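You operate a simulated robot arm through the tools that you are given. There is no shell and no other tool. Be economical: measure what you need, move in short steps, check, and stop when the job is done.

The job below is to be done with a simulated robot arm. You get a single attempt, and the scene is never put back.

Task
Swap the green collar's cap for the black one, then fit both pipes.
Fine: work at the grey plate; stand the old cap on the black tray; short pipe pushed into the purple collar, bent pipe twisted into the orange one.

It is judged by the outcome, as a careful person would: the job done as asked, and still so three seconds after it is handed in. It fails if anything else is knocked over, pushed out of place, dropped, spilled or broken. Lids that push on must go on centred and level and be pressed home; caps that screw on are set level and turned clockwise until they are tight.

Robot
A 6-joint arm with a fingered hand, on a carriage that runs on a rail from [-1, 717] to [3, -1423] (x, y) and turns from -3.124 to 2.67 rad about z. Base frame: it is fixed where the carriage stands at the start and does not move with it; the origin is on the floor, on the carriage's upright axis, x ahead of it, y to its left, z up. Units: mm, rad, N and s.
Its first joint turns from -2.897 to 2.897 rad. Places, roughly: black tray [800, -600, 700]; green collar on the grey plate [600, -500, 700]; orange collar on the grey plate [600, -700, 700]; purple collar on the grey plate [600, -600, 700]; white cap (6x6x5 cm) [600, -500, 800]. Payload 4 kg.
Tool frame: the origin (TCP) lies between the finger pads and is the grasp point; the fingertips stand 26 mm ahead of it; z points along the fingers, y is the line along which they close. Largest opening 132 mm; the body of the gripper starts 73 mm behind the TCP. The gripper is a hand of 4 fingers: y runs from the thumb to the fingers, the wrist lies at [0, 0, -239] in the tool frame, and closing takes about 1.5 s.
Orientation is that of the tool frame in the base frame, as [roll, pitch, yaw] about the fixed x, y, z axes, in that order (R = Rz(yaw) Ry(pitch) Rx(roll)). With the fingers straight down and closing along the base's y, the tool's x points along the base's -x, its y along +y and its z along -z.

Tools
- The arm moves only by the tool apply_moves. Its argument "increments" is a list of rows, each an object of numbers (a shift or turn left out is 0, a gripper value left out holds the last): "ax", "ay", "az": the turn, a rotation vector about the tool's x, y, z in rad; "tx", "ty", "tz": the shift along the tool's x, y, z in mm; "jaw": the closure, from 0 (fully open) to 1 (shut). In form: [{"ax": .., "ay": .., "az": .., "tx": .., "ty": .., "tz": .., "jaw": ..}, ...]. A call has 1 to 20 rows; each row shifts and turns the commanded pose from where the row before left it, along the tool's axes as they then stand. Rows are played at 5 a second. More than 50 mm and 0.15 rad between two rows, or a gripper value outside its range, and nothing of the call is played. A pose out of reach is approached as far as the arm can. The call stops where the force on the tool passes 90 N (or 10 N more than at its start, if that is more) or the arm is blocked; 0.2 s more then pass. Each finger travels about 45 mm/s and halts on what it meets, pressing with about 29 N; the grip force reading is that of the motor and also rises with nothing between the fingers. The clock runs only during rows and for 0.2 s after the last one: add rows that do not move to give the fingers time. The reply holds the time, the measured pose of the TCP, the force on the tool along the base axes, the opening and the grip force, in the units named above and with some noise, with the torque about the TCP (base axes, N m) and any sound that the robot's microphone picked up.
- Cameras (640 x 400 px; columns grow to the right, rows downward): "scene" is now at [272.1, 137, 1343.4]; the picture's right is [-0.74, -0.67, 0.00], its down [-0.54, 0.60, -0.59] and it looks along [0.40, -0.44, -0.80] (base axes); focal length 248 px, centre (320, 200). "wrist" rides on the gripper at [68, 2, -97] in the tool frame; the picture's right is [-0.03, 1.00, 0.00], its down [-0.82, -0.02, -0.58] and it looks along [-0.58, -0.01, 0.82] (tool axes); focal length 270 px, centre (320, 200). There is no depth. A picture from a camera that has moved, and an enlarged one, comes with that camera's place and axes in the base frame and with its lens.
- grab_frame(camera): a new picture of that camera. The clock stands still meanwhile.
- lift_body(by): slides the trunk up (or, below 0, down) by that many mm; the arm and the scene camera ride with it, the base frame stays. It gives what a move gives, with no picture.
- drive_base(legs): drives the robot by 1 to 6 legs, each [ahead, left, turn to the left] in mm, mm and rad, along the robot's own axes; the way and the turn of a leg run together, so that a leg with both is an arc; at most 1500 mm and 3.142 rad a leg. The arm and the cameras ride along, it lands a little off, and it stops where it bumps. It keeps to its track: a leg is cut to what the track allows. It gives what a move gives.
- set_grasp(shape): the hand has 4 fingers and takes this shape, open, in about a second: jaw (thumb against the fingers, like two jaws); tri (thumb and two fingers); tip (a fingertip pinch); poke (one finger out to press); point (the index stretched); flat (the hand flat); cup (the hand cupped); fist (a fist). The gripper value then closes the fingers along that shape, each until it touches; the sizes above hold for jaw. It gives what a move gives, with no picture.
- turn_head(pan, tilt): turns the head with the scene camera to pan (to the left, within 2.496 rad either way) and tilt (down, from -0.506 to 1.204), counted from straight ahead of the robot. It gives what a move gives.
- zoom(camera, box): a new picture of the part [left, top, right, bottom] of that camera's present view, enlarged. The clock stands still meanwhile.
- finish_job(): hands the job in; it is judged then, once.

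Work in short steps. Places have to be worked out from the pictures, the camera data and where the tool is seen: move nearer, look again, correct. Check each grasp and each placing, and mend what went wrong. You have 120 turns and 98 pictures in all, those below and enlarged ones among them. Open the gripper and draw the arm clear of the work before you hand the job in, unless the task says otherwise; then end with one line.

The tools are called after "Emit:" as name(argument=value, ...) on one line, values as JSON. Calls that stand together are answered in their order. apply_moves: Moves the arm, as the interface text tells. Its arguments: {"type":"object","properties":{"increments":{"type":"array"}},"required":["increments"]} The other tools are called the same way: lift_body (by) slides the trunk up or down; set_grasp (shape) gives the hand a shape; drive_base (legs) drives the base; turn_head (pan, tilt) turns the head that bears the scene camera; grab_frame (camera) takes a picture; zoom (camera, box) takes an enlarged picture of a part of a camera's view; finish_job () hands the job in.

At the start:

```text
t: 0.0
tcp_pos: [379.5, -319.6, 986.0]
orientation: [3.141, 0.0, -3.141]
ft_force: [0.1, -0.1, -0.3]
ft_torque: [0.03, 0.01, 0.02]
opening: 131.7
gripper_force: 0.1
shape: jaw
trunk travel left (down, up): [-375.0, 253.0]
robot x, y, heading: [-0.9, 0.7, -0.003]
head pan, tilt: [-0.834, 0.934]
```

scene: 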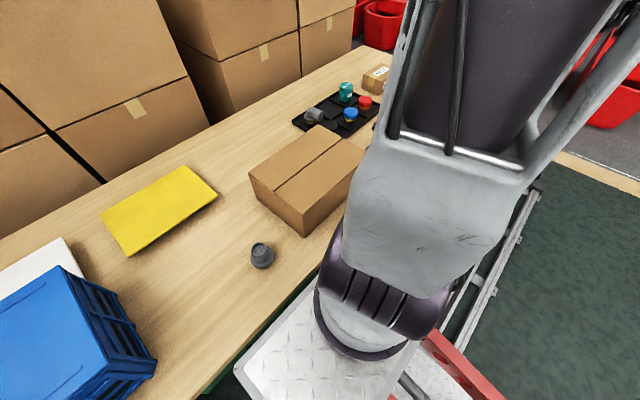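
wrist: 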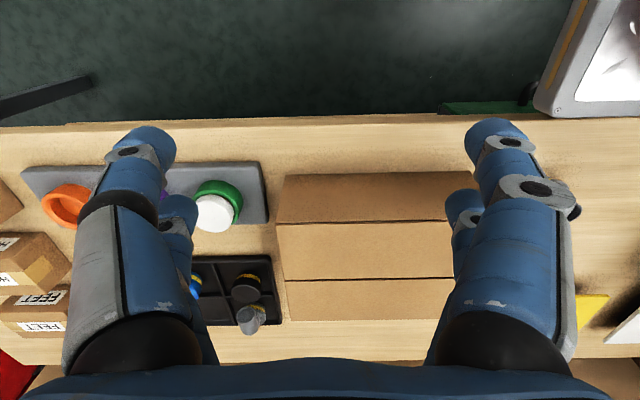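

The wrist view shows the grey plate with the collars and the tray beyond it. I drive along the rail toward the work so it's in comfortable reach, then look.

Emit:
drive_base(legs=[[0, -250, 0]])

Emit:
turn_head(pan=-0.6, tilt=0.9)

Emit:
grab_frame(camera="wrist")

Emit:
grab_frame(camera="scene")

```text
t: 1.8
tcp_pos: [380.4, -567.9, 987.2]
orientation: [-3.14, -0.001, -3.14]
ft_force: [0.0, -0.1, -0.4]
ft_torque: [0.02, 0.03, -0.03]
opening: 132.0
gripper_force: 0.0
shape: jaw
trunk travel left (down, up): [-375.0, 253.0]
robot x, y, heading: [-0.7, -248.6, -0.002]
head pan, tilt: [-0.834, 0.934]
```

```text
t: 2.6
tcp_pos: [381.7, -569.4, 986.3]
orientation: [-3.141, 0.0, -3.14]
ft_force: [0.2, -0.3, 0.0]
ft_torque: [0.01, 0.0, -0.04]
opening: 131.8
gripper_force: 0.0
shape: jaw
trunk travel left (down, up): [-375.0, 253.0]
robot x, y, heading: [-1.4, -250.7, 0.005]
head pan, tilt: [-0.6, 0.901]
```

```text
95 pictures are left
camera wrist: at [313.1, -567.3, 1083.1], right [0.02, 1.0, 0.0], down [0.82, -0.02, 0.58], along [0.58, -0.01, -0.82], focal length 270 px, centre (320, 200)
```

wrist: 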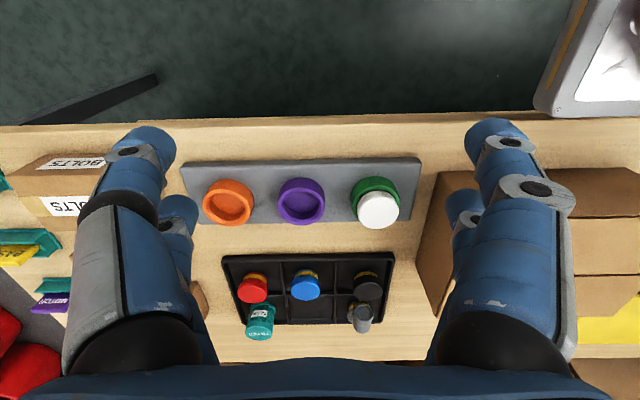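

```text
94 pictures are left
camera scene: at [285.0, -99.6, 1345.9], right [-0.56, -0.83, 0.0], down [-0.65, 0.44, -0.62], along [0.51, -0.35, -0.78], focal length 248 px, centre (320, 200)
```

scene: 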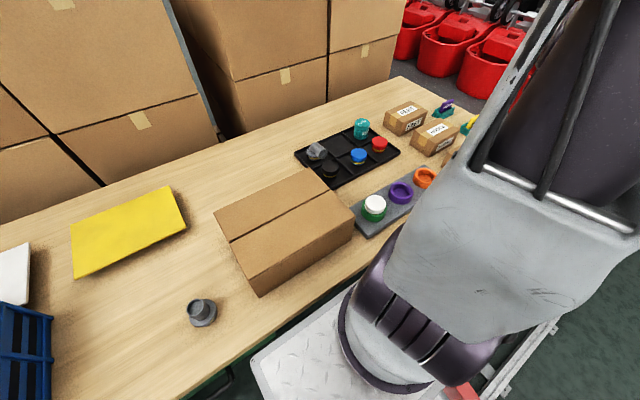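

The tray holds red, blue and black caps plus a teal and a grey item. I zoom to identify the pipes.

Emit:
zoom(camera="wrist", box=[170, 150, 430, 350])

Emit:
zoom(camera="scene", box=[280, 90, 500, 240])

Emit:
zoom(camera="scene", box=[160, 270, 250, 340])

```text
2.00 times, centred on (300, 250) of wrist
camera zoom: at [313.1, -567.3, 1083.1], right [0.02, 1.0, 0.0], down [0.82, -0.02, 0.58], along [0.58, -0.01, -0.82], focal length 541 px, centre (360, 100)
```

zoom: 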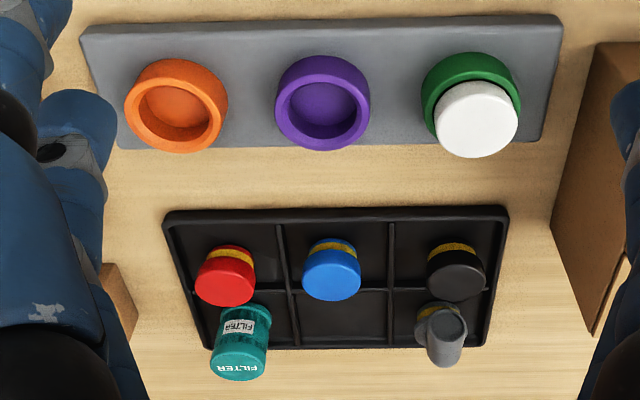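

```text
2.67 times, centred on (390, 165) of scene
camera zoom: at [285.0, -99.6, 1345.9], right [-0.56, -0.83, 0.0], down [-0.65, 0.44, -0.62], along [0.51, -0.35, -0.78], focal length 661 px, centre (133, 293)
```

zoom: 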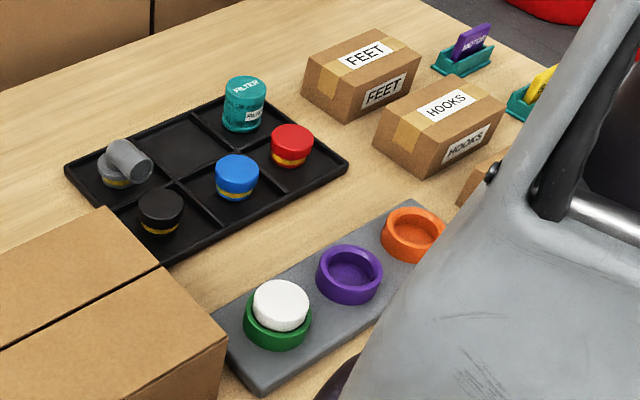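

```text
5.71 times, centred on (205, 305) of scene
camera zoom: at [285.0, -99.6, 1345.9], right [-0.56, -0.83, 0.0], down [-0.65, 0.44, -0.62], along [0.51, -0.35, -0.78], focal length 1416 px, centre (977, -400)
```

zoom: 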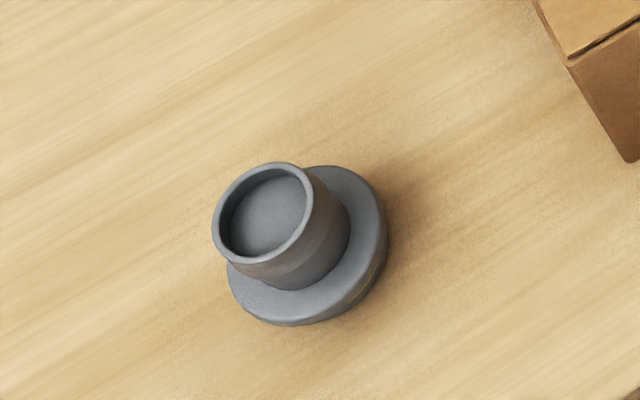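

The short pipe seems to be the flanged piece on the table near (566, 38), and the bent pipe is the elbow in the tray. I shift the base a bit and bring the wrist camera over the green collar for a close look.

Emit:
drive_base(legs=[[0, 50, 0]])

Emit:
apply_moves(increments=[{"tx": -40, "ty": 10, "tz": 10}, {"tx": -40, "ty": 10, "tz": 10}, {"tx": -10, "ty": 10, "tz": 10}, {"ty": 0, "tz": 10}, {}, {}])

Emit:
grab_frame(camera="wrist")

```text
t: 3.5
tcp_pos: [381.4, -519.1, 985.2]
orientation: [-3.141, 0.001, -3.139]
ft_force: [1.1, 0.1, 0.3]
ft_torque: [-0.01, -0.02, -0.02]
opening: 131.6
gripper_force: 0.1
shape: jaw
trunk travel left (down, up): [-375.0, 253.0]
robot x, y, heading: [3.2, -203.5, 0.007]
head pan, tilt: [-0.6, 0.901]
```

```text
t: 4.9
tcp_pos: [471.7, -489.0, 947.6]
orientation: [-3.142, 0.0, -3.139]
ft_force: [0.0, 0.8, 0.1]
ft_torque: [0.0, 0.0, 0.04]
opening: 132.1
gripper_force: 0.0
shape: jaw
trunk travel left (down, up): [-375.0, 253.0]
robot x, y, heading: [-1.4, -204.2, 0.008]
head pan, tilt: [-0.6, 0.901]
```

```text
90 pictures are left
camera wrist: at [402.9, -487.7, 1043.7], right [0.02, 1.0, 0.0], down [0.82, -0.02, 0.58], along [0.58, -0.01, -0.82], focal length 270 px, centre (320, 200)
```

wrist: 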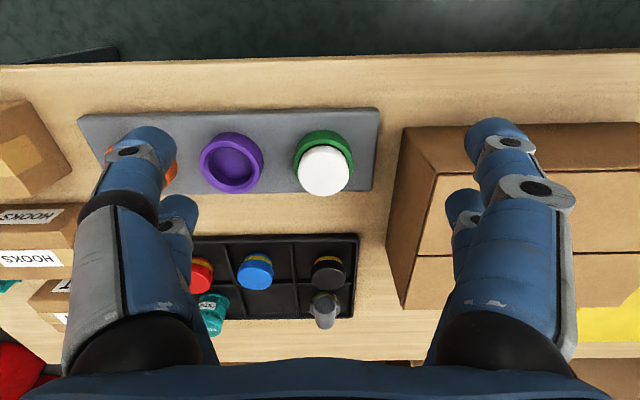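

Emit:
zoom(camera="wrist", box=[264, 110, 384, 200])

Emit:
zoom(camera="wrist", box=[190, 225, 370, 345])

```text
4.44 times, centred on (324, 155) of wrist
camera zoom: at [402.9, -487.7, 1043.7], right [0.02, 1.0, 0.0], down [0.82, -0.02, 0.58], along [0.58, -0.01, -0.82], focal length 1201 px, centre (302, 400)
```

zoom: 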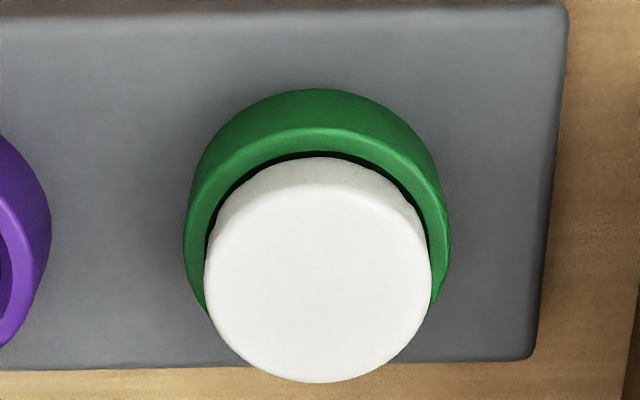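

```text
3.33 times, centred on (280, 285) of wrist
camera zoom: at [402.9, -487.7, 1043.7], right [0.02, 1.0, 0.0], down [0.82, -0.02, 0.58], along [0.58, -0.01, -0.82], focal length 901 px, centre (453, -83)
```

zoom: 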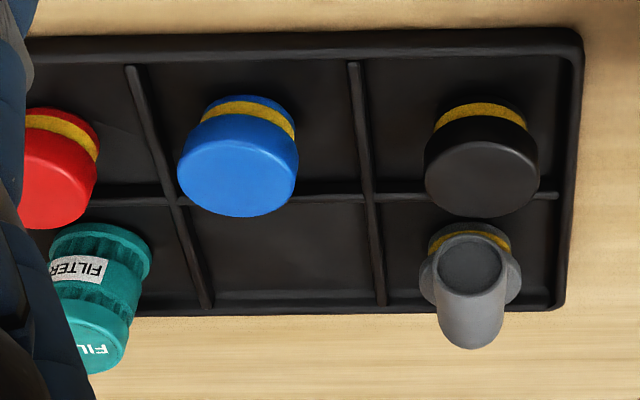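

Triangulation gives the white cap top near (560, -486, 766), 60 mm across, standing roughly 17–20 mm above the collar. I move lower and a little toward the other collars to see their insides (threads or not).

Emit:
apply_moves(increments=[{"ty": -40, "tz": 20}, {"ty": -40, "tz": 20}, {"ty": -30, "tz": 20}, {"tz": 20}, {}, {}])

Emit:
zoom(camera="wrist", box=[180, 80, 460, 255])

```text
t: 6.3
tcp_pos: [472.2, -600.5, 868.6]
orientation: [3.141, -0.001, -3.138]
ft_force: [-0.4, -0.1, 0.1]
ft_torque: [-0.01, -0.03, 0.03]
opening: 131.9
gripper_force: 0.0
shape: jaw
trunk travel left (down, up): [-375.0, 253.0]
robot x, y, heading: [-0.6, -202.0, 0.003]
head pan, tilt: [-0.6, 0.901]
```

```text
2.29 times, centred on (320, 168) of wrist
camera zoom: at [403.7, -599.0, 963.6], right [0.02, 1.0, 0.0], down [0.82, -0.02, 0.58], along [0.58, -0.01, -0.82], focal length 618 px, centre (320, 274)
```

zoom: 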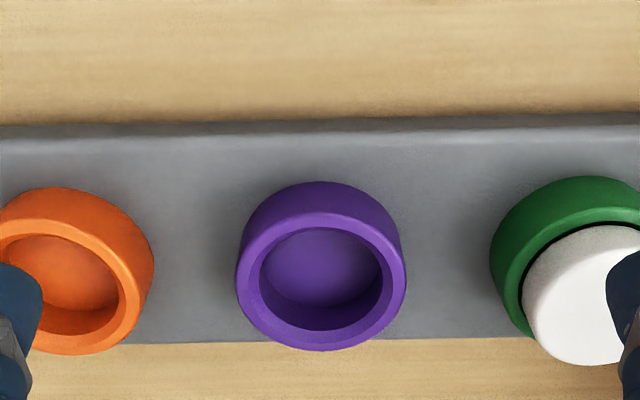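

No threads are visible; caps have a 60 mm head above a narrower banded neck. Rims are at about z 751, x 560; purple y -601, green y -486. I part-close the fingers and move over the white cap.

Emit:
apply_moves(increments=[{"tx": -30, "ty": 38, "jaw": 0.3}, {"tx": -30, "ty": 38}, {"tx": -29, "ty": 38}, {"tz": 20}, {}, {}, {}])

Emit:
grab_frame(camera="wrist")

Emit:
grab_frame(camera="scene")

```text
t: 7.9
tcp_pos: [559.6, -484.4, 845.8]
orientation: [-3.141, 0.001, -3.137]
ft_force: [0.4, -0.8, -0.9]
ft_torque: [0.0, 0.0, -0.01]
opening: 92.6
gripper_force: 0.1
shape: jaw
trunk travel left (down, up): [-375.0, 253.0]
robot x, y, heading: [-1.0, -200.2, 0.003]
head pan, tilt: [-0.6, 0.901]
```

```text
86 pictures are left
camera wrist: at [491.5, -483.2, 942.1], right [0.02, 1.0, 0.0], down [0.82, -0.02, 0.58], along [0.58, -0.01, -0.82], focal length 270 px, centre (320, 200)
```

wrist: 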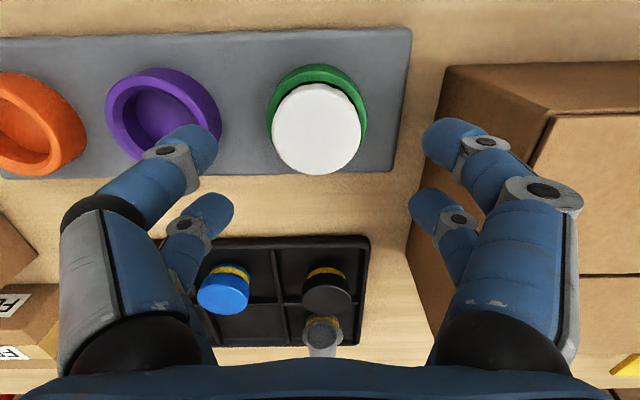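

```text
85 pictures are left
camera scene: at [284.8, -50.7, 1345.9], right [-0.56, -0.83, 0.0], down [-0.65, 0.44, -0.62], along [0.51, -0.35, -0.78], focal length 248 px, centre (320, 200)
```

scene: 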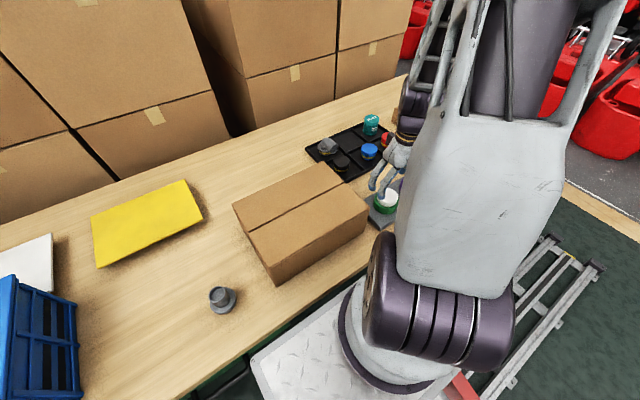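

The cap sits at about (558, -486); I shift slightly and descend so the tips stop just above the collar rim, then close.

Emit:
apply_moves(increments=[{"tx": 1, "ty": -1.5, "tz": 25}, {"tz": 20}, {"tz": 14}, {"tz": 6}, {}, {}])

Emit:
grab_frame(camera="wrist")

```text
t: 9.3
tcp_pos: [558.4, -485.4, 781.6]
orientation: [-3.141, -0.001, -3.14]
ft_force: [-0.9, 0.6, 0.2]
ft_torque: [0.02, -0.02, 0.0]
opening: 92.5
gripper_force: 0.0
shape: jaw
trunk travel left (down, up): [-375.0, 253.0]
robot x, y, heading: [0.8, -203.3, -0.001]
head pan, tilt: [-0.6, 0.901]
```

```text
84 pictures are left
camera wrist: at [490.5, -484.9, 878.0], right [0.02, 1.0, 0.0], down [0.82, -0.02, 0.58], along [0.58, -0.01, -0.82], focal length 270 px, centre (320, 200)
```

wrist: 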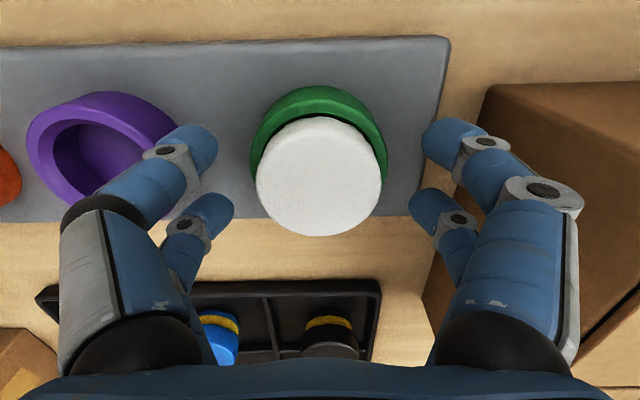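

Finger pairs straddle the cap well. Lower 2 mm more and close on it.

Emit:
apply_moves(increments=[{"tz": 2, "tx": 1}, {"jaw": 1}, {}, {}, {}, {}, {}, {}, {}, {}])

Emit:
grab_frame(camera="wrist")

```text
t: 11.5
tcp_pos: [559.0, -485.9, 778.4]
orientation: [3.142, 0.0, -3.139]
ft_force: [1.4, 4.4, -0.7]
ft_torque: [-0.02, -0.06, -0.2]
opening: 41.2
gripper_force: 29.1
shape: jaw
trunk travel left (down, up): [-375.0, 253.0]
robot x, y, heading: [0.3, -201.0, 0.001]
head pan, tilt: [-0.6, 0.901]
```

```text
83 pictures are left
camera wrist: at [489.8, -484.6, 875.5], right [0.02, 1.0, 0.0], down [0.82, -0.02, 0.58], along [0.58, -0.01, -0.82], focal length 270 px, centre (320, 200)
```

wrist: 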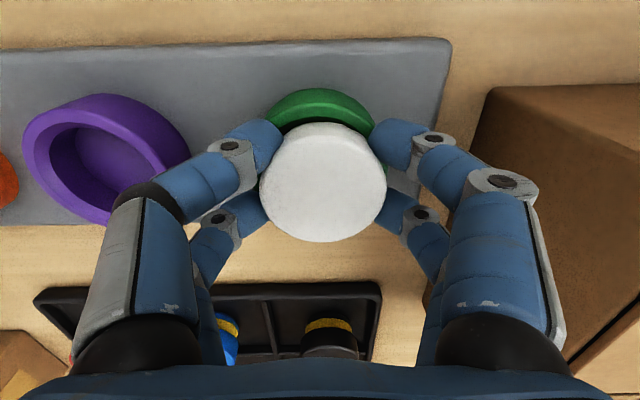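

Held by all four fingers. Gentle test pull of 2 mm to see whether it resists.

Emit:
apply_moves(increments=[{"tz": -1}, {"tz": -1}, {}])

```text
t: 12.3
tcp_pos: [558.1, -485.8, 781.1]
orientation: [3.14, 0.0, -3.138]
ft_force: [-1.0, -0.1, -0.5]
ft_torque: [0.01, 0.0, 0.0]
opening: 38.9
gripper_force: 28.4
shape: jaw
trunk travel left (down, up): [-375.0, 253.0]
robot x, y, heading: [1.5, -199.7, 0.002]
head pan, tilt: [-0.6, 0.901]
```

Emit:
zoom(camera="wrist", box=[220, 70, 420, 250])

```text
2.22 times, centred on (320, 160) of wrist
camera zoom: at [490.0, -485.3, 878.0], right [0.02, 1.0, 0.0], down [0.82, -0.02, 0.58], along [0.58, -0.01, -0.82], focal length 601 px, centre (320, 289)
```

zoom: 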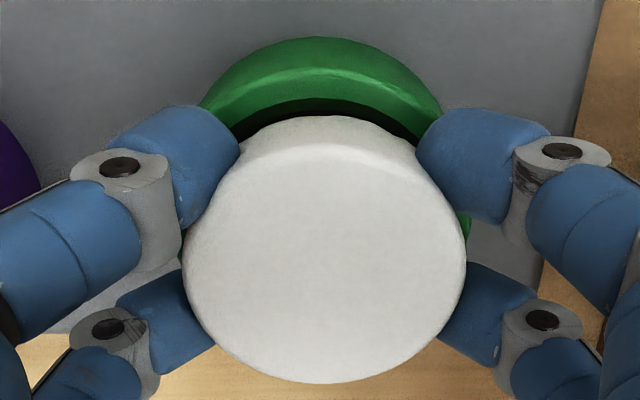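

No resistance and the cap has risen with the hand. I lift further in steps.

Emit:
apply_moves(increments=[{"tz": -3}, {"tz": -5}, {"tz": -8}, {"tz": -10}, {}])

Emit:
grab_frame(camera="wrist")

```text
t: 13.5
tcp_pos: [558.1, -486.6, 807.3]
orientation: [-3.14, 0.001, -3.137]
ft_force: [0.3, 0.2, 0.1]
ft_torque: [0.02, 0.0, 0.01]
opening: 38.8
gripper_force: 29.0
shape: jaw
trunk travel left (down, up): [-375.0, 253.0]
robot x, y, heading: [2.3, -202.0, 0.001]
head pan, tilt: [-0.6, 0.901]
```

```text
81 pictures are left
camera wrist: at [489.9, -485.8, 904.0], right [0.02, 1.0, 0.0], down [0.82, -0.02, 0.58], along [0.58, -0.01, -0.82], focal length 270 px, centre (320, 200)
```

wrist: 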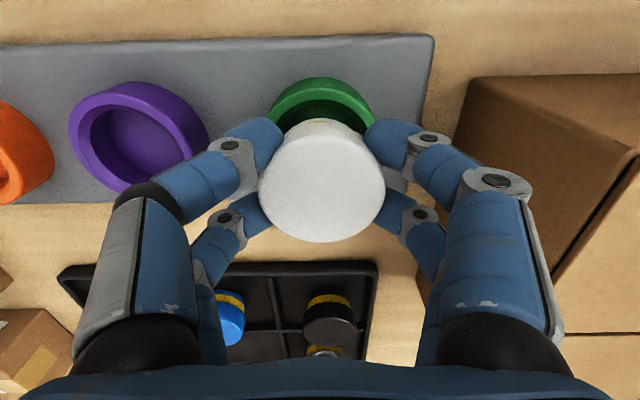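

The cap is out, gripped level with its top 13 mm below the TCP. I raise it, drive 100 mm along the rail for reach toward the empty tray cell, and look.

Emit:
apply_moves(increments=[{"tz": -35}, {"tz": -40}, {"tz": -10}, {}])

Emit:
drive_base(legs=[[0, -110, 0]])

Emit:
apply_moves(increments=[{"tx": -45}, {"tx": -45}, {"tx": -45}, {"tx": -45}, {}, {}])

Emit:
grab_frame(camera="wrist")

Emit:
grab_frame(camera="scene")

```text
t: 14.5
tcp_pos: [558.5, -485.5, 891.7]
orientation: [3.14, 0.001, -3.138]
ft_force: [-0.7, -0.3, -1.2]
ft_torque: [0.01, -0.02, 0.0]
opening: 38.6
gripper_force: 28.8
shape: jaw
trunk travel left (down, up): [-375.0, 253.0]
robot x, y, heading: [0.9, -197.1, 0.002]
head pan, tilt: [-0.6, 0.901]
```

```text
t: 15.7
tcp_pos: [559.9, -594.6, 891.0]
orientation: [3.141, 0.001, -3.137]
ft_force: [0.5, -0.1, -0.7]
ft_torque: [-0.01, -0.01, 0.01]
opening: 38.7
gripper_force: 29.1
shape: jaw
trunk travel left (down, up): [-375.0, 253.0]
robot x, y, heading: [0.7, -310.9, 0.003]
head pan, tilt: [-0.6, 0.901]
```

```text
t: 17.1
tcp_pos: [737.9, -594.8, 889.3]
orientation: [-3.142, 0.0, -3.136]
ft_force: [0.3, -0.5, -1.1]
ft_torque: [0.0, -0.01, 0.0]
opening: 38.5
gripper_force: 29.4
shape: jaw
trunk travel left (down, up): [-375.0, 253.0]
robot x, y, heading: [1.9, -309.5, 0.006]
head pan, tilt: [-0.6, 0.901]
```

```text
80 pictures are left
camera wrist: at [670.1, -593.2, 986.3], right [0.02, 1.0, 0.0], down [0.82, -0.02, 0.58], along [0.58, -0.01, -0.82], focal length 270 px, centre (320, 200)
```

wrist: 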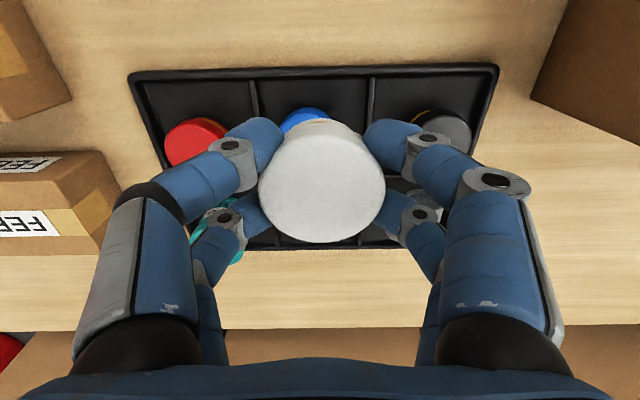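

```text
79 pictures are left
camera scene: at [284.9, -158.3, 1345.9], right [-0.56, -0.83, 0.0], down [-0.65, 0.44, -0.62], along [0.51, -0.35, -0.78], focal length 248 px, centre (320, 200)
```

scene: 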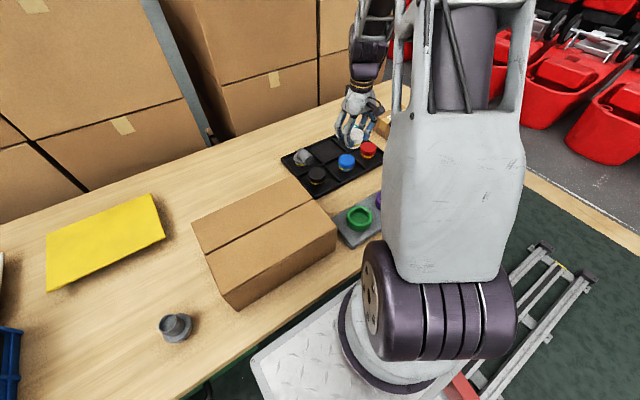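

Tray spans x≈716–943, with the empty far-middle cell centred about (886, -602). I move there and lower the cap gradually.

Emit:
apply_moves(increments=[{"tx": -47, "ty": -2.5}, {"tx": -47, "ty": -2.5}, {"tx": -48, "ty": -2.5}, {}, {"tz": 40}, {"tz": 40}, {"tz": 15}, {"tz": 5}, {}])

Emit:
grab_frame(camera="wrist")

Emit:
zoom(camera="scene", box=[270, 90, 410, 200])

```text
t: 19.1
tcp_pos: [883.2, -599.0, 790.6]
orientation: [-3.14, -0.001, -3.137]
ft_force: [0.6, 0.1, -1.0]
ft_torque: [-0.02, 0.01, -0.01]
opening: 38.7
gripper_force: 29.3
shape: jaw
trunk travel left (down, up): [-375.0, 253.0]
robot x, y, heading: [-0.4, -308.1, -0.003]
head pan, tilt: [-0.6, 0.901]
```

```text
78 pictures are left
camera wrist: at [813.2, -599.0, 888.1], right [0.02, 1.0, 0.0], down [0.82, -0.02, 0.58], along [0.58, -0.01, -0.82], focal length 270 px, centre (320, 200)
```

wrist: 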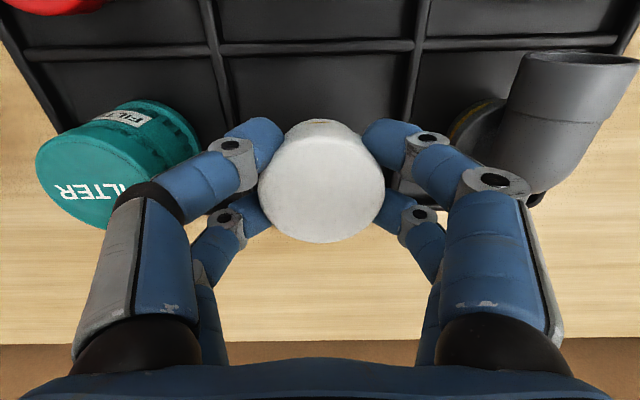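

```text
3.64 times, centred on (340, 145) of scene
camera zoom: at [284.9, -158.3, 1345.9], right [-0.56, -0.83, 0.0], down [-0.65, 0.44, -0.62], along [0.51, -0.35, -0.78], focal length 901 px, centre (247, 400)
```

zoom: 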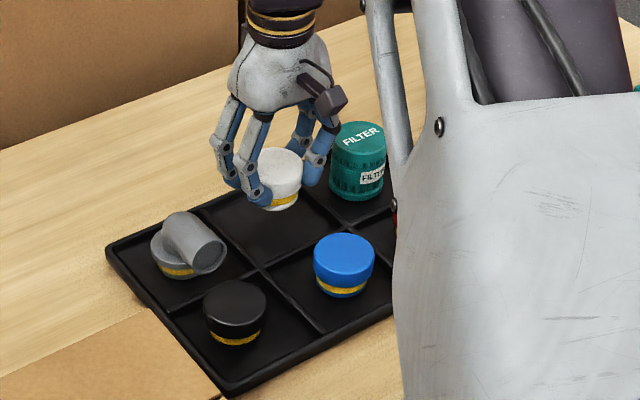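

The cap is over the middle of the empty cell. I lower in small steps until contact.

Emit:
apply_moves(increments=[{"tz": 6, "ty": -2}, {"tz": 4}, {"tz": 3}, {"tz": 2}, {}])

```text
t: 20.3
tcp_pos: [881.6, -601.0, 776.8]
orientation: [3.141, 0.0, -3.137]
ft_force: [0.5, 0.4, 0.4]
ft_torque: [0.0, -0.02, 0.02]
opening: 38.3
gripper_force: 29.3
shape: jaw
trunk travel left (down, up): [-375.0, 253.0]
robot x, y, heading: [1.5, -307.0, 0.003]
head pan, tilt: [-0.6, 0.901]
```

Emit:
apply_moves(increments=[{"tz": 2}, {"tz": 2}, {"tz": 1}, {"tz": 1}, {}])

Emit:
zoom(camera="scene", box=[290, 100, 390, 180])

```text
t: 21.5
tcp_pos: [882.3, -601.8, 770.1]
orientation: [-3.141, -0.001, -3.139]
ft_force: [-0.4, -0.1, 0.4]
ft_torque: [-0.02, -0.01, -0.03]
opening: 38.5
gripper_force: 28.8
shape: jaw
trunk travel left (down, up): [-375.0, 253.0]
robot x, y, heading: [-3.3, -311.1, 0.006]
head pan, tilt: [-0.6, 0.901]
```

```text
5.00 times, centred on (340, 140) of scene
camera zoom: at [284.9, -158.3, 1345.9], right [-0.56, -0.83, 0.0], down [-0.65, 0.44, -0.62], along [0.51, -0.35, -0.78], focal length 1239 px, centre (220, 500)
```

zoom: 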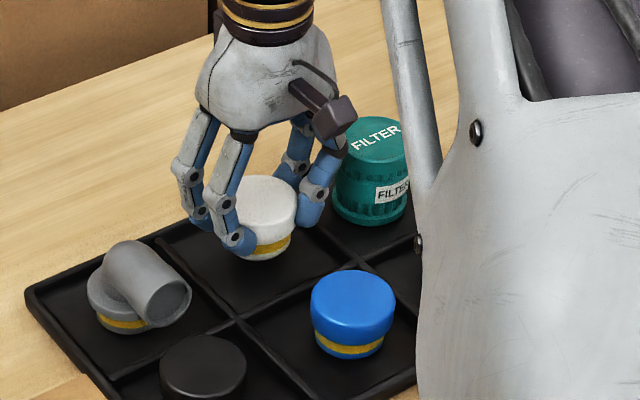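

Emit:
apply_moves(increments=[{"tz": 1}, {"tz": 1}, {"tz": 1}, {"tz": 1}, {"tz": 1}, {}])

```text
t: 22.9
tcp_pos: [881.3, -602.4, 765.3]
orientation: [-3.14, 0.0, -3.138]
ft_force: [0.3, 0.2, -0.5]
ft_torque: [-0.01, -0.01, 0.0]
opening: 38.1
gripper_force: 29.3
shape: jaw
trunk travel left (down, up): [-375.0, 253.0]
robot x, y, heading: [-2.2, -306.4, 0.0]
head pan, tilt: [-0.6, 0.901]
```

Emit:
apply_moves(increments=[{"tz": 1}, {"tz": 1}, {"tz": 1}, {"tz": 1}, {}])

Emit:
zoom(camera="scene", box=[320, 120, 370, 160])

```text
t: 24.1
tcp_pos: [881.6, -603.2, 761.5]
orientation: [3.14, -0.001, -3.136]
ft_force: [0.0, 0.4, -0.3]
ft_torque: [-0.01, 0.0, 0.0]
opening: 38.5
gripper_force: 28.6
shape: jaw
trunk travel left (down, up): [-375.0, 253.0]
robot x, y, heading: [-2.0, -308.8, 0.005]
head pan, tilt: [-0.6, 0.901]
```

```text
10.00 times, centred on (345, 140) of scene
camera zoom: at [284.9, -158.3, 1345.9], right [-0.56, -0.83, 0.0], down [-0.65, 0.44, -0.62], along [0.51, -0.35, -0.78], focal length 2478 px, centre (70, 800)
```

zoom: 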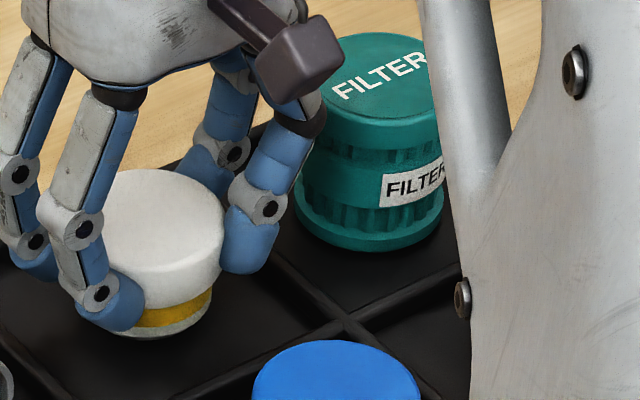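

Emit:
apply_moves(increments=[{"tz": 1}, {"tz": 1}, {"tz": 1}, {"tz": 1}, {}])

```text
t: 25.3
tcp_pos: [881.2, -601.3, 757.0]
orientation: [3.142, 0.0, -3.136]
ft_force: [-1.1, 0.7, -0.9]
ft_torque: [0.0, 0.03, -0.01]
opening: 38.4
gripper_force: 28.9
shape: jaw
trunk travel left (down, up): [-375.0, 253.0]
robot x, y, heading: [1.1, -310.3, 0.003]
head pan, tilt: [-0.6, 0.901]
```

Emit:
apply_moves(increments=[{"tz": 1}, {"tz": 1}, {"tz": 1}, {}])

Emit:
zoom(camera="scene", box=[320, 120, 370, 160])

```text
t: 26.3
tcp_pos: [880.0, -600.9, 753.8]
orientation: [-3.141, 0.001, -3.137]
ft_force: [-0.5, 0.3, -0.6]
ft_torque: [0.01, 0.05, 0.04]
opening: 38.3
gripper_force: 29.1
shape: jaw
trunk travel left (down, up): [-375.0, 253.0]
robot x, y, heading: [-0.1, -309.8, 0.003]
head pan, tilt: [-0.6, 0.901]
```

```text
10.00 times, centred on (345, 140) of scene
camera zoom: at [284.9, -158.3, 1345.9], right [-0.56, -0.83, 0.0], down [-0.65, 0.44, -0.62], along [0.51, -0.35, -0.78], focal length 2478 px, centre (70, 800)
```

zoom: 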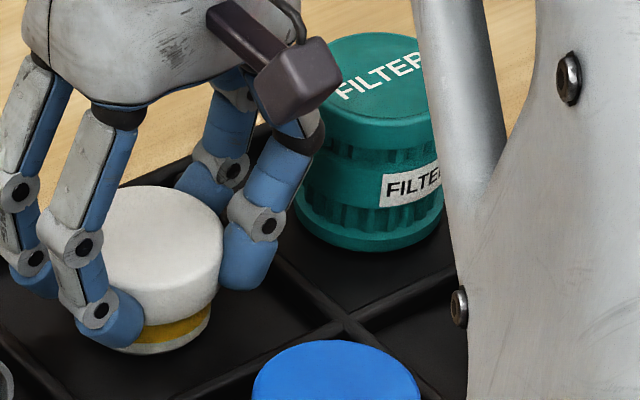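

Emit:
apply_moves(increments=[{"tz": 1}, {"tz": 1}, {"tz": 1}, {}])

```text
t: 27.3
tcp_pos: [880.8, -601.3, 754.0]
orientation: [-3.141, 0.001, -3.139]
ft_force: [-1.0, 0.6, 16.5]
ft_torque: [0.17, 0.04, 0.0]
opening: 38.5
gripper_force: 29.5
shape: jaw
trunk travel left (down, up): [-375.0, 253.0]
robot x, y, heading: [2.1, -307.9, 0.002]
head pan, tilt: [-0.6, 0.901]
```

Contact at TCP z≈754. I relieve 2 mm, open just enough, and rise.

Emit:
apply_moves(increments=[{"tz": -2.5}, {"jaw": 0.45}, {}, {}, {}, {}])

Emit:
apply_moves(increments=[{"tz": -15}, {"tz": -30}, {"tz": -40}, {"tz": -40}, {}])

Emit:
zoom(camera="scene", box=[270, 90, 410, 200])

Emit:
grab_frame(camera="wrist")

```text
t: 28.7
tcp_pos: [881.3, -603.2, 754.4]
orientation: [-3.141, 0.001, -3.139]
ft_force: [0.1, 0.3, 0.2]
ft_torque: [0.0, -0.03, -0.01]
opening: 72.0
gripper_force: 0.1
shape: jaw
trunk travel left (down, up): [-375.0, 253.0]
robot x, y, heading: [1.2, -307.7, 0.006]
head pan, tilt: [-0.6, 0.901]
```

```text
t: 29.9
tcp_pos: [880.5, -601.0, 879.8]
orientation: [3.141, 0.0, -3.138]
ft_force: [-0.6, -1.0, -0.1]
ft_torque: [0.02, 0.02, -0.02]
opening: 72.1
gripper_force: 0.1
shape: jaw
trunk travel left (down, up): [-375.0, 253.0]
robot x, y, heading: [-1.4, -309.8, 0.004]
head pan, tilt: [-0.6, 0.901]
```

```text
3.64 times, centred on (340, 145) of scene
camera zoom: at [285.0, -158.3, 1345.9], right [-0.56, -0.83, 0.0], down [-0.65, 0.44, -0.62], along [0.51, -0.35, -0.78], focal length 901 px, centre (247, 400)
```

zoom: 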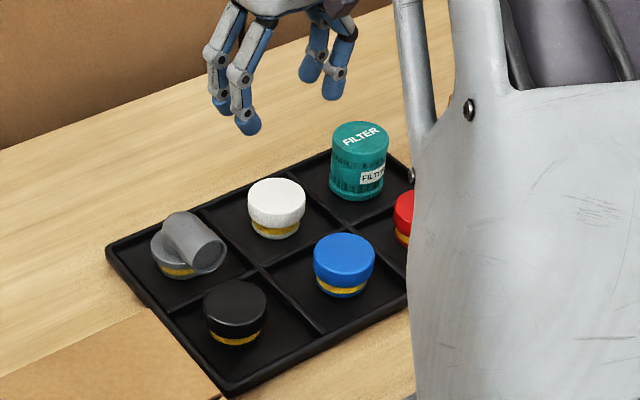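

```text
72 pictures are left
camera wrist: at [813.0, -600.7, 976.8], right [0.02, 1.0, 0.0], down [0.82, -0.02, 0.58], along [0.58, -0.01, -0.82], focal length 270 px, centre (320, 200)
```

wrist: 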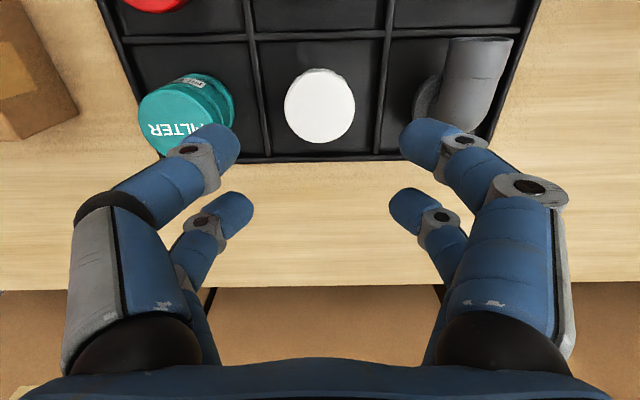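

White cap stands in the cell (top z≈742). Next the black cap, near (773, -485): back off to x≈700 and drive back +110 for a centred look.

Emit:
apply_moves(increments=[{"tx": 45}, {"tx": 45}, {"tx": 45}, {"tx": 25}, {}])

Emit:
drive_base(legs=[[0, 115, 0]])

Emit:
grab_frame(camera="wrist")

```text
t: 31.1
tcp_pos: [721.4, -600.4, 878.0]
orientation: [-3.14, 0.0, -3.136]
ft_force: [0.2, 0.1, 0.2]
ft_torque: [0.01, 0.01, 0.0]
opening: 72.0
gripper_force: 0.1
shape: jaw
trunk travel left (down, up): [-375.0, 253.0]
robot x, y, heading: [0.4, -310.4, -0.004]
head pan, tilt: [-0.6, 0.901]
```

```text
t: 32.3
tcp_pos: [719.7, -488.6, 877.5]
orientation: [-3.141, 0.001, -3.138]
ft_force: [-0.2, 1.2, -0.9]
ft_torque: [0.0, -0.01, 0.0]
opening: 72.3
gripper_force: 0.0
shape: jaw
trunk travel left (down, up): [-375.0, 253.0]
robot x, y, heading: [0.0, -195.0, 0.005]
head pan, tilt: [-0.6, 0.901]
```

```text
71 pictures are left
camera wrist: at [652.4, -487.5, 974.9], right [0.02, 1.0, 0.0], down [0.82, -0.02, 0.58], along [0.58, -0.01, -0.82], focal length 270 px, centre (320, 200)
```

wrist: 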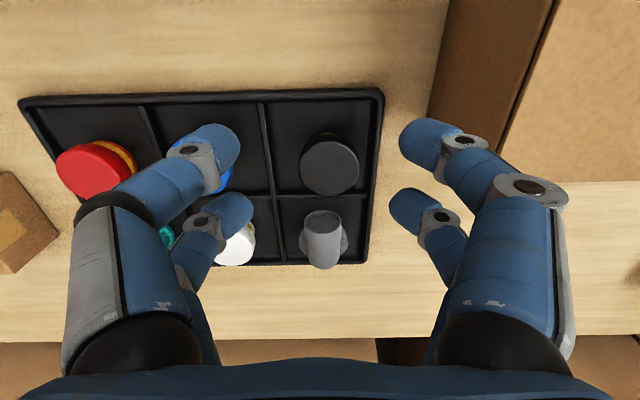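

Emit:
zoom(camera="wrist", box=[260, 110, 400, 290])

Emit:
zoom(camera="scene", box=[280, 100, 400, 190])

```text
2.22 times, centred on (330, 200) of wrist
camera zoom: at [652.4, -487.5, 974.9], right [0.02, 1.0, 0.0], down [0.82, -0.02, 0.58], along [0.58, -0.01, -0.82], focal length 601 px, centre (298, 200)
```

zoom: 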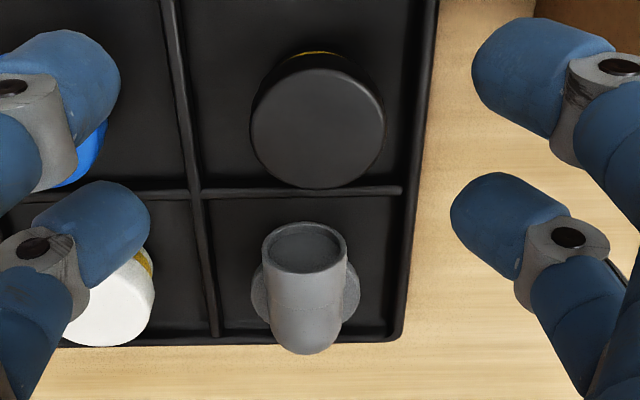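

```text
4.44 times, centred on (340, 145) of scene
camera zoom: at [284.9, -45.2, 1345.9], right [-0.56, -0.83, 0.0], down [-0.65, 0.44, -0.62], along [0.51, -0.35, -0.78], focal length 1101 px, centre (231, 444)
```

zoom: 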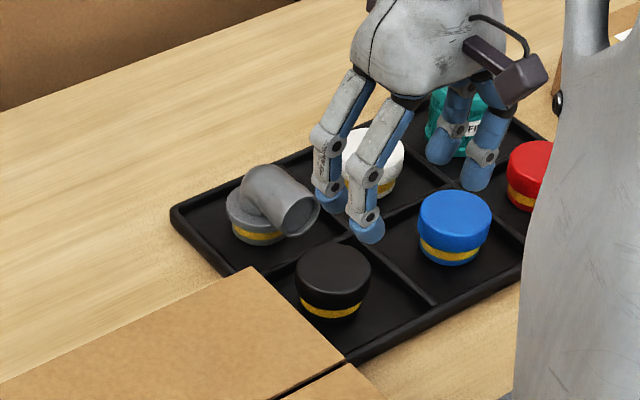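

Black cap at (779, -481). I go over it and descend to the same grip height as before (TCP 756).

Emit:
apply_moves(increments=[{"tx": -30, "ty": 4, "jaw": 0.33}, {"tx": -29, "ty": 3.5}, {}, {"tz": 40}, {"tz": 30}, {}])

Emit:
grab_frame(camera="wrist")

```text
t: 33.7
tcp_pos: [778.9, -481.9, 808.2]
orientation: [-3.141, 0.001, -3.138]
ft_force: [0.7, 0.2, 0.1]
ft_torque: [-0.01, 0.01, 0.01]
opening: 88.1
gripper_force: 0.2
shape: jaw
trunk travel left (down, up): [-375.0, 253.0]
robot x, y, heading: [0.3, -194.6, -0.001]
head pan, tilt: [-0.6, 0.901]
```

```text
68 pictures are left
camera wrist: at [711.3, -479.8, 905.2], right [0.02, 1.0, 0.0], down [0.82, -0.02, 0.58], along [0.58, -0.01, -0.82], focal length 270 px, centre (320, 200)
```

wrist: 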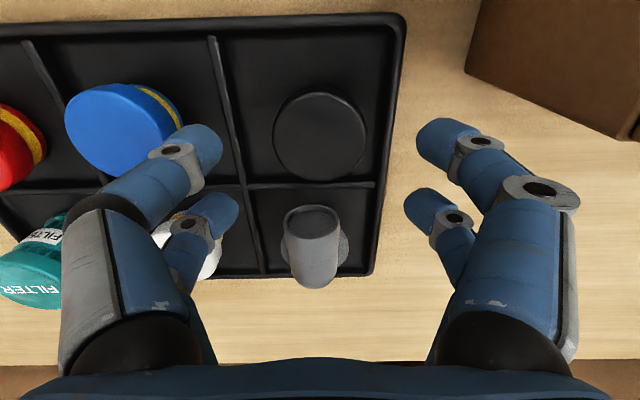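

Emit:
apply_moves(increments=[{"tz": 25, "tx": 1}, {"tz": 15}, {"tz": 8}, {"tz": 4}, {}, {"jaw": 1}, {}, {}, {}, {}, {}, {}, {}])

Emit:
grab_frame(camera="wrist")

```text
t: 36.5
tcp_pos: [777.7, -479.6, 756.2]
orientation: [3.141, 0.002, -3.137]
ft_force: [0.3, -0.1, -1.2]
ft_torque: [0.02, 0.02, 0.01]
opening: 40.7
gripper_force: 28.5
shape: jaw
trunk travel left (down, up): [-375.0, 253.0]
robot x, y, heading: [0.3, -195.4, 0.001]
head pan, tilt: [-0.6, 0.901]
```

```text
67 pictures are left
camera wrist: at [710.0, -480.0, 853.0], right [0.02, 1.0, 0.0], down [0.82, -0.02, 0.58], along [0.58, -0.01, -0.82], focal length 270 px, centre (320, 200)
```

wrist: 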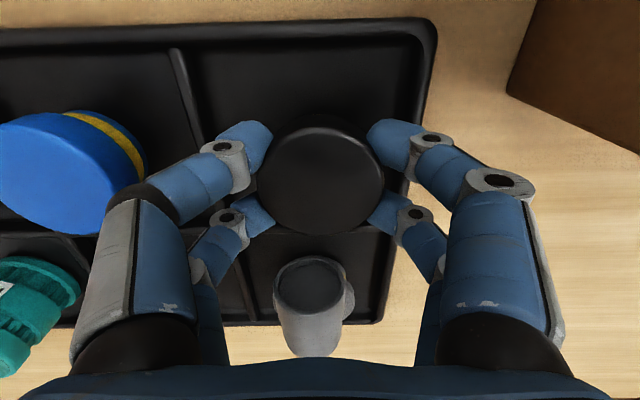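

Gripped well. Lift straight up and move over the green collar.

Emit:
apply_moves(increments=[{"tz": -10}, {"tz": -30}, {"tz": -40}, {"tz": -30}, {"tx": 45, "ty": -1.5}, {"tx": 45, "ty": -1.5}, {"tx": 45, "ty": -1.5}, {"tx": 45, "ty": -1.5}, {"tx": 38}, {}, {}])

Emit:
grab_frame(camera="wrist")

```text
t: 38.9
tcp_pos: [561.1, -488.3, 866.4]
orientation: [3.141, 0.0, -3.138]
ft_force: [0.6, 0.0, -1.1]
ft_torque: [0.0, -0.01, 0.02]
opening: 40.1
gripper_force: 28.7
shape: jaw
trunk travel left (down, up): [-375.0, 253.0]
robot x, y, heading: [0.4, -196.0, 0.001]
head pan, tilt: [-0.6, 0.901]
```

```text
66 pictures are left
camera wrist: at [492.7, -486.9, 963.1], right [0.02, 1.0, 0.0], down [0.82, -0.02, 0.58], along [0.58, -0.01, -0.82], focal length 270 px, centre (320, 200)
```

wrist: 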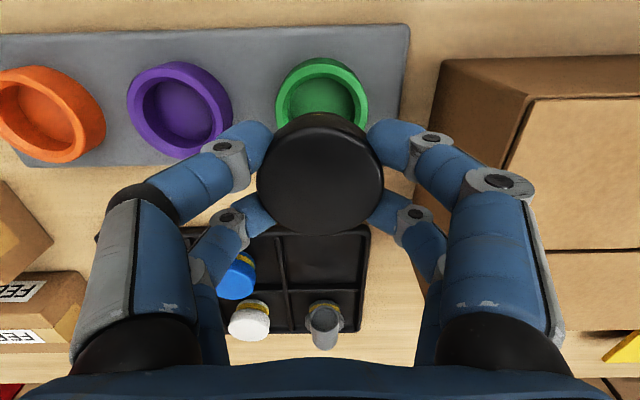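

Emit:
zoom(camera="wrist", box=[240, 45, 400, 245])

```text
2.00 times, centred on (320, 145) of wrist
camera zoom: at [492.7, -486.9, 963.1], right [0.02, 1.0, 0.0], down [0.82, -0.02, 0.58], along [0.58, -0.01, -0.82], focal length 541 px, centre (320, 310)
```

zoom: 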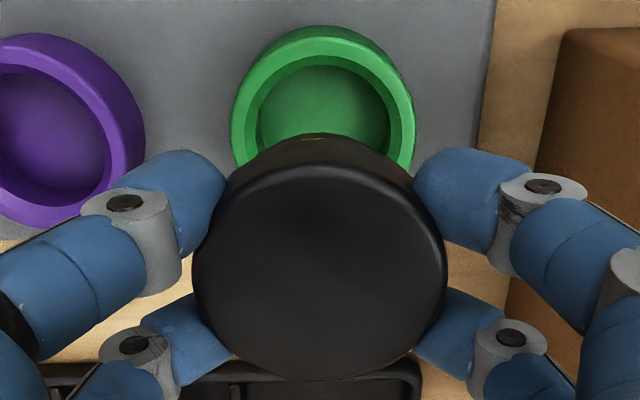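

Cap centre is about 2 mm right of the collar centre at (561, -486). I correct and lower to just above the rim.

Emit:
apply_moves(increments=[{"tx": -0.5, "ty": 2, "tz": 20}, {"tz": 20}, {"tz": 12}, {}])

Emit:
zoom(camera="wrist", box=[240, 45, 400, 245])

Emit:
grab_frame(camera="scene")

```text
t: 39.9
tcp_pos: [562.3, -485.7, 812.6]
orientation: [-3.139, 0.0, -3.139]
ft_force: [-0.6, 0.0, -0.5]
ft_torque: [0.0, 0.02, -0.01]
opening: 40.6
gripper_force: 28.6
shape: jaw
trunk travel left (down, up): [-375.0, 253.0]
robot x, y, heading: [0.3, -193.9, 0.007]
head pan, tilt: [-0.6, 0.901]
```

```text
2.00 times, centred on (320, 145) of wrist
camera zoom: at [492.7, -484.6, 910.8], right [0.02, 1.0, 0.0], down [0.82, -0.02, 0.58], along [0.58, -0.01, -0.82], focal length 541 px, centre (320, 310)
```

zoom: 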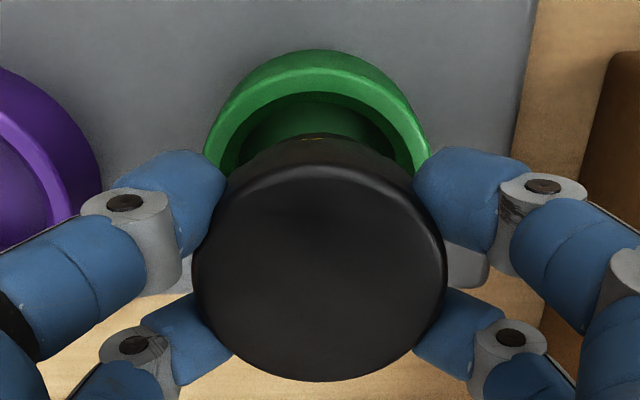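

```text
63 pictures are left
camera scene: at [284.8, -45.1, 1346.0], right [-0.56, -0.83, 0.0], down [-0.65, 0.44, -0.62], along [0.51, -0.35, -0.78], focal length 248 px, centre (320, 200)
```

scene: 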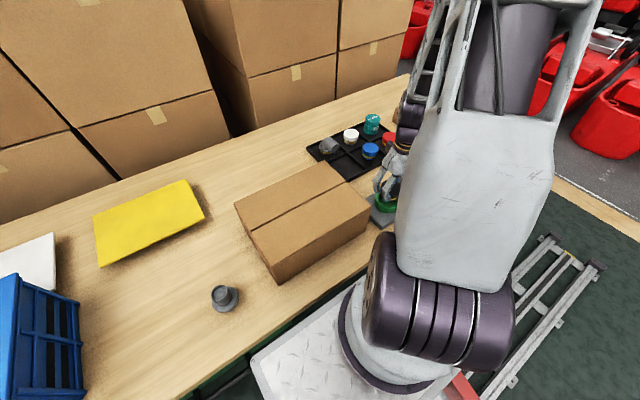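

Alignment looks within a millimetre. I lower slowly, watching force.

Emit:
apply_moves(increments=[{"ty": -0.4, "tz": 3}, {"tz": 2}, {"tz": 2}, {"tz": 2}, {"tz": 2}, {}])

```text
t: 41.3
tcp_pos: [561.3, -485.7, 803.5]
orientation: [-3.141, 0.001, -3.14]
ft_force: [0.7, 0.8, 0.5]
ft_torque: [0.01, -0.03, 0.03]
opening: 40.4
gripper_force: 29.5
shape: jaw
trunk travel left (down, up): [-375.0, 253.0]
robot x, y, heading: [-1.5, -194.8, 0.005]
head pan, tilt: [-0.6, 0.901]
```

Emit:
apply_moves(increments=[{"tz": 1.5}, {"tz": 1.5}, {"tz": 1.5}, {"tz": 1.5}, {}])

```text
t: 42.5
tcp_pos: [561.5, -486.5, 796.8]
orientation: [3.14, -0.001, -3.138]
ft_force: [-0.4, 1.1, 0.3]
ft_torque: [-0.01, -0.01, 0.03]
opening: 40.6
gripper_force: 28.9
shape: jaw
trunk travel left (down, up): [-375.0, 253.0]
robot x, y, heading: [1.5, -196.3, 0.005]
head pan, tilt: [-0.6, 0.901]
```

Emit:
apply_moves(increments=[{"tz": 1.5}, {"tz": 1.5}, {"tz": 1.5}, {"tz": 1.5}, {}])

Emit:
zoom(camera="wrist", box=[240, 45, 400, 245])

```text
t: 43.7
tcp_pos: [561.4, -485.8, 791.9]
orientation: [-3.14, -0.001, -3.138]
ft_force: [0.0, -0.1, -0.2]
ft_torque: [0.01, 0.0, -0.01]
opening: 40.5
gripper_force: 29.1
shape: jaw
trunk travel left (down, up): [-375.0, 253.0]
robot x, y, heading: [1.7, -194.3, 0.004]
head pan, tilt: [-0.6, 0.901]
```

```text
2.00 times, centred on (320, 145) of wrist
camera zoom: at [493.2, -484.6, 887.6], right [0.02, 1.0, 0.0], down [0.82, -0.02, 0.58], along [0.58, -0.01, -0.82], focal length 541 px, centre (320, 310)
```

zoom: 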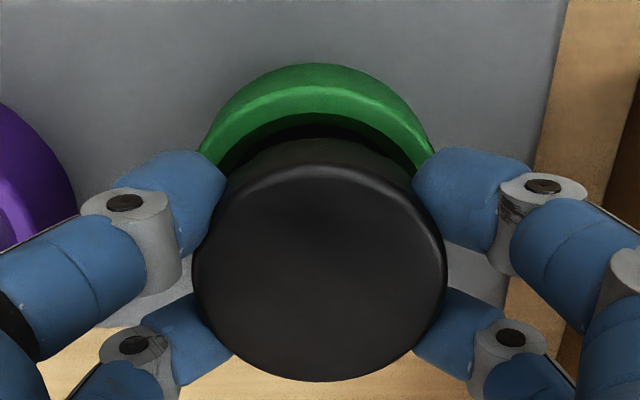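

Still free, so the neck is apparently entering. Continue down.

Emit:
apply_moves(increments=[{"tz": 1.5, "ty": -0.3}, {"tz": 1.5}, {"tz": 1.5}, {"tz": 1.5}, {}])

Emit:
apply_moves(increments=[{"tz": 1}, {"tz": 1}, {"tz": 1}, {"tz": 1}, {}])

```text
t: 44.9
tcp_pos: [561.6, -486.3, 785.9]
orientation: [3.142, -0.001, -3.138]
ft_force: [0.5, 0.7, -0.6]
ft_torque: [-0.01, 0.0, 0.01]
opening: 40.4
gripper_force: 29.3
shape: jaw
trunk travel left (down, up): [-375.0, 253.0]
robot x, y, heading: [2.3, -193.5, 0.003]
head pan, tilt: [-0.6, 0.901]
```

```text
t: 46.1
tcp_pos: [560.9, -485.8, 782.0]
orientation: [3.14, 0.0, -3.137]
ft_force: [0.6, -0.4, -0.5]
ft_torque: [0.02, -0.05, -0.01]
opening: 40.6
gripper_force: 29.1
shape: jaw
trunk travel left (down, up): [-375.0, 253.0]
robot x, y, heading: [2.2, -193.5, 0.003]
head pan, tilt: [-0.6, 0.901]
```

Emit:
apply_moves(increments=[{"tz": 1}, {"tz": 1}, {"tz": 1}, {}])

Emit:
zoom(camera="wrist", box=[220, 70, 420, 250])

```text
t: 47.1
tcp_pos: [560.3, -485.3, 778.7]
orientation: [-3.139, 0.002, -3.136]
ft_force: [-0.7, 0.9, 18.8]
ft_torque: [0.05, 0.1, -0.05]
opening: 40.8
gripper_force: 29.4
shape: jaw
trunk travel left (down, up): [-375.0, 253.0]
robot x, y, heading: [0.6, -193.9, 0.005]
head pan, tilt: [-0.6, 0.901]
```

```text
2.22 times, centred on (320, 160) of wrist
camera zoom: at [493.0, -485.4, 875.5], right [0.02, 1.0, 0.0], down [0.82, -0.02, 0.58], along [0.58, -0.01, -0.82], focal length 601 px, centre (320, 289)
```

zoom: 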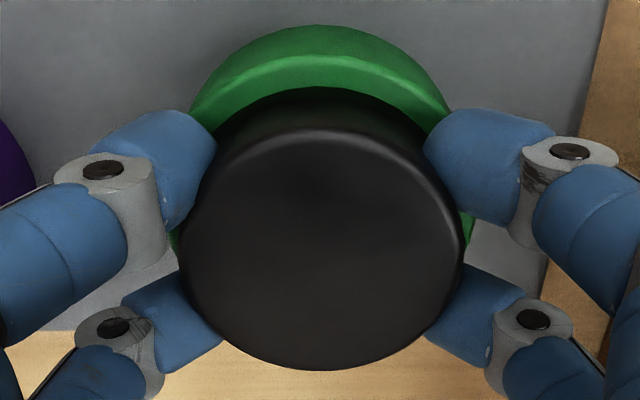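

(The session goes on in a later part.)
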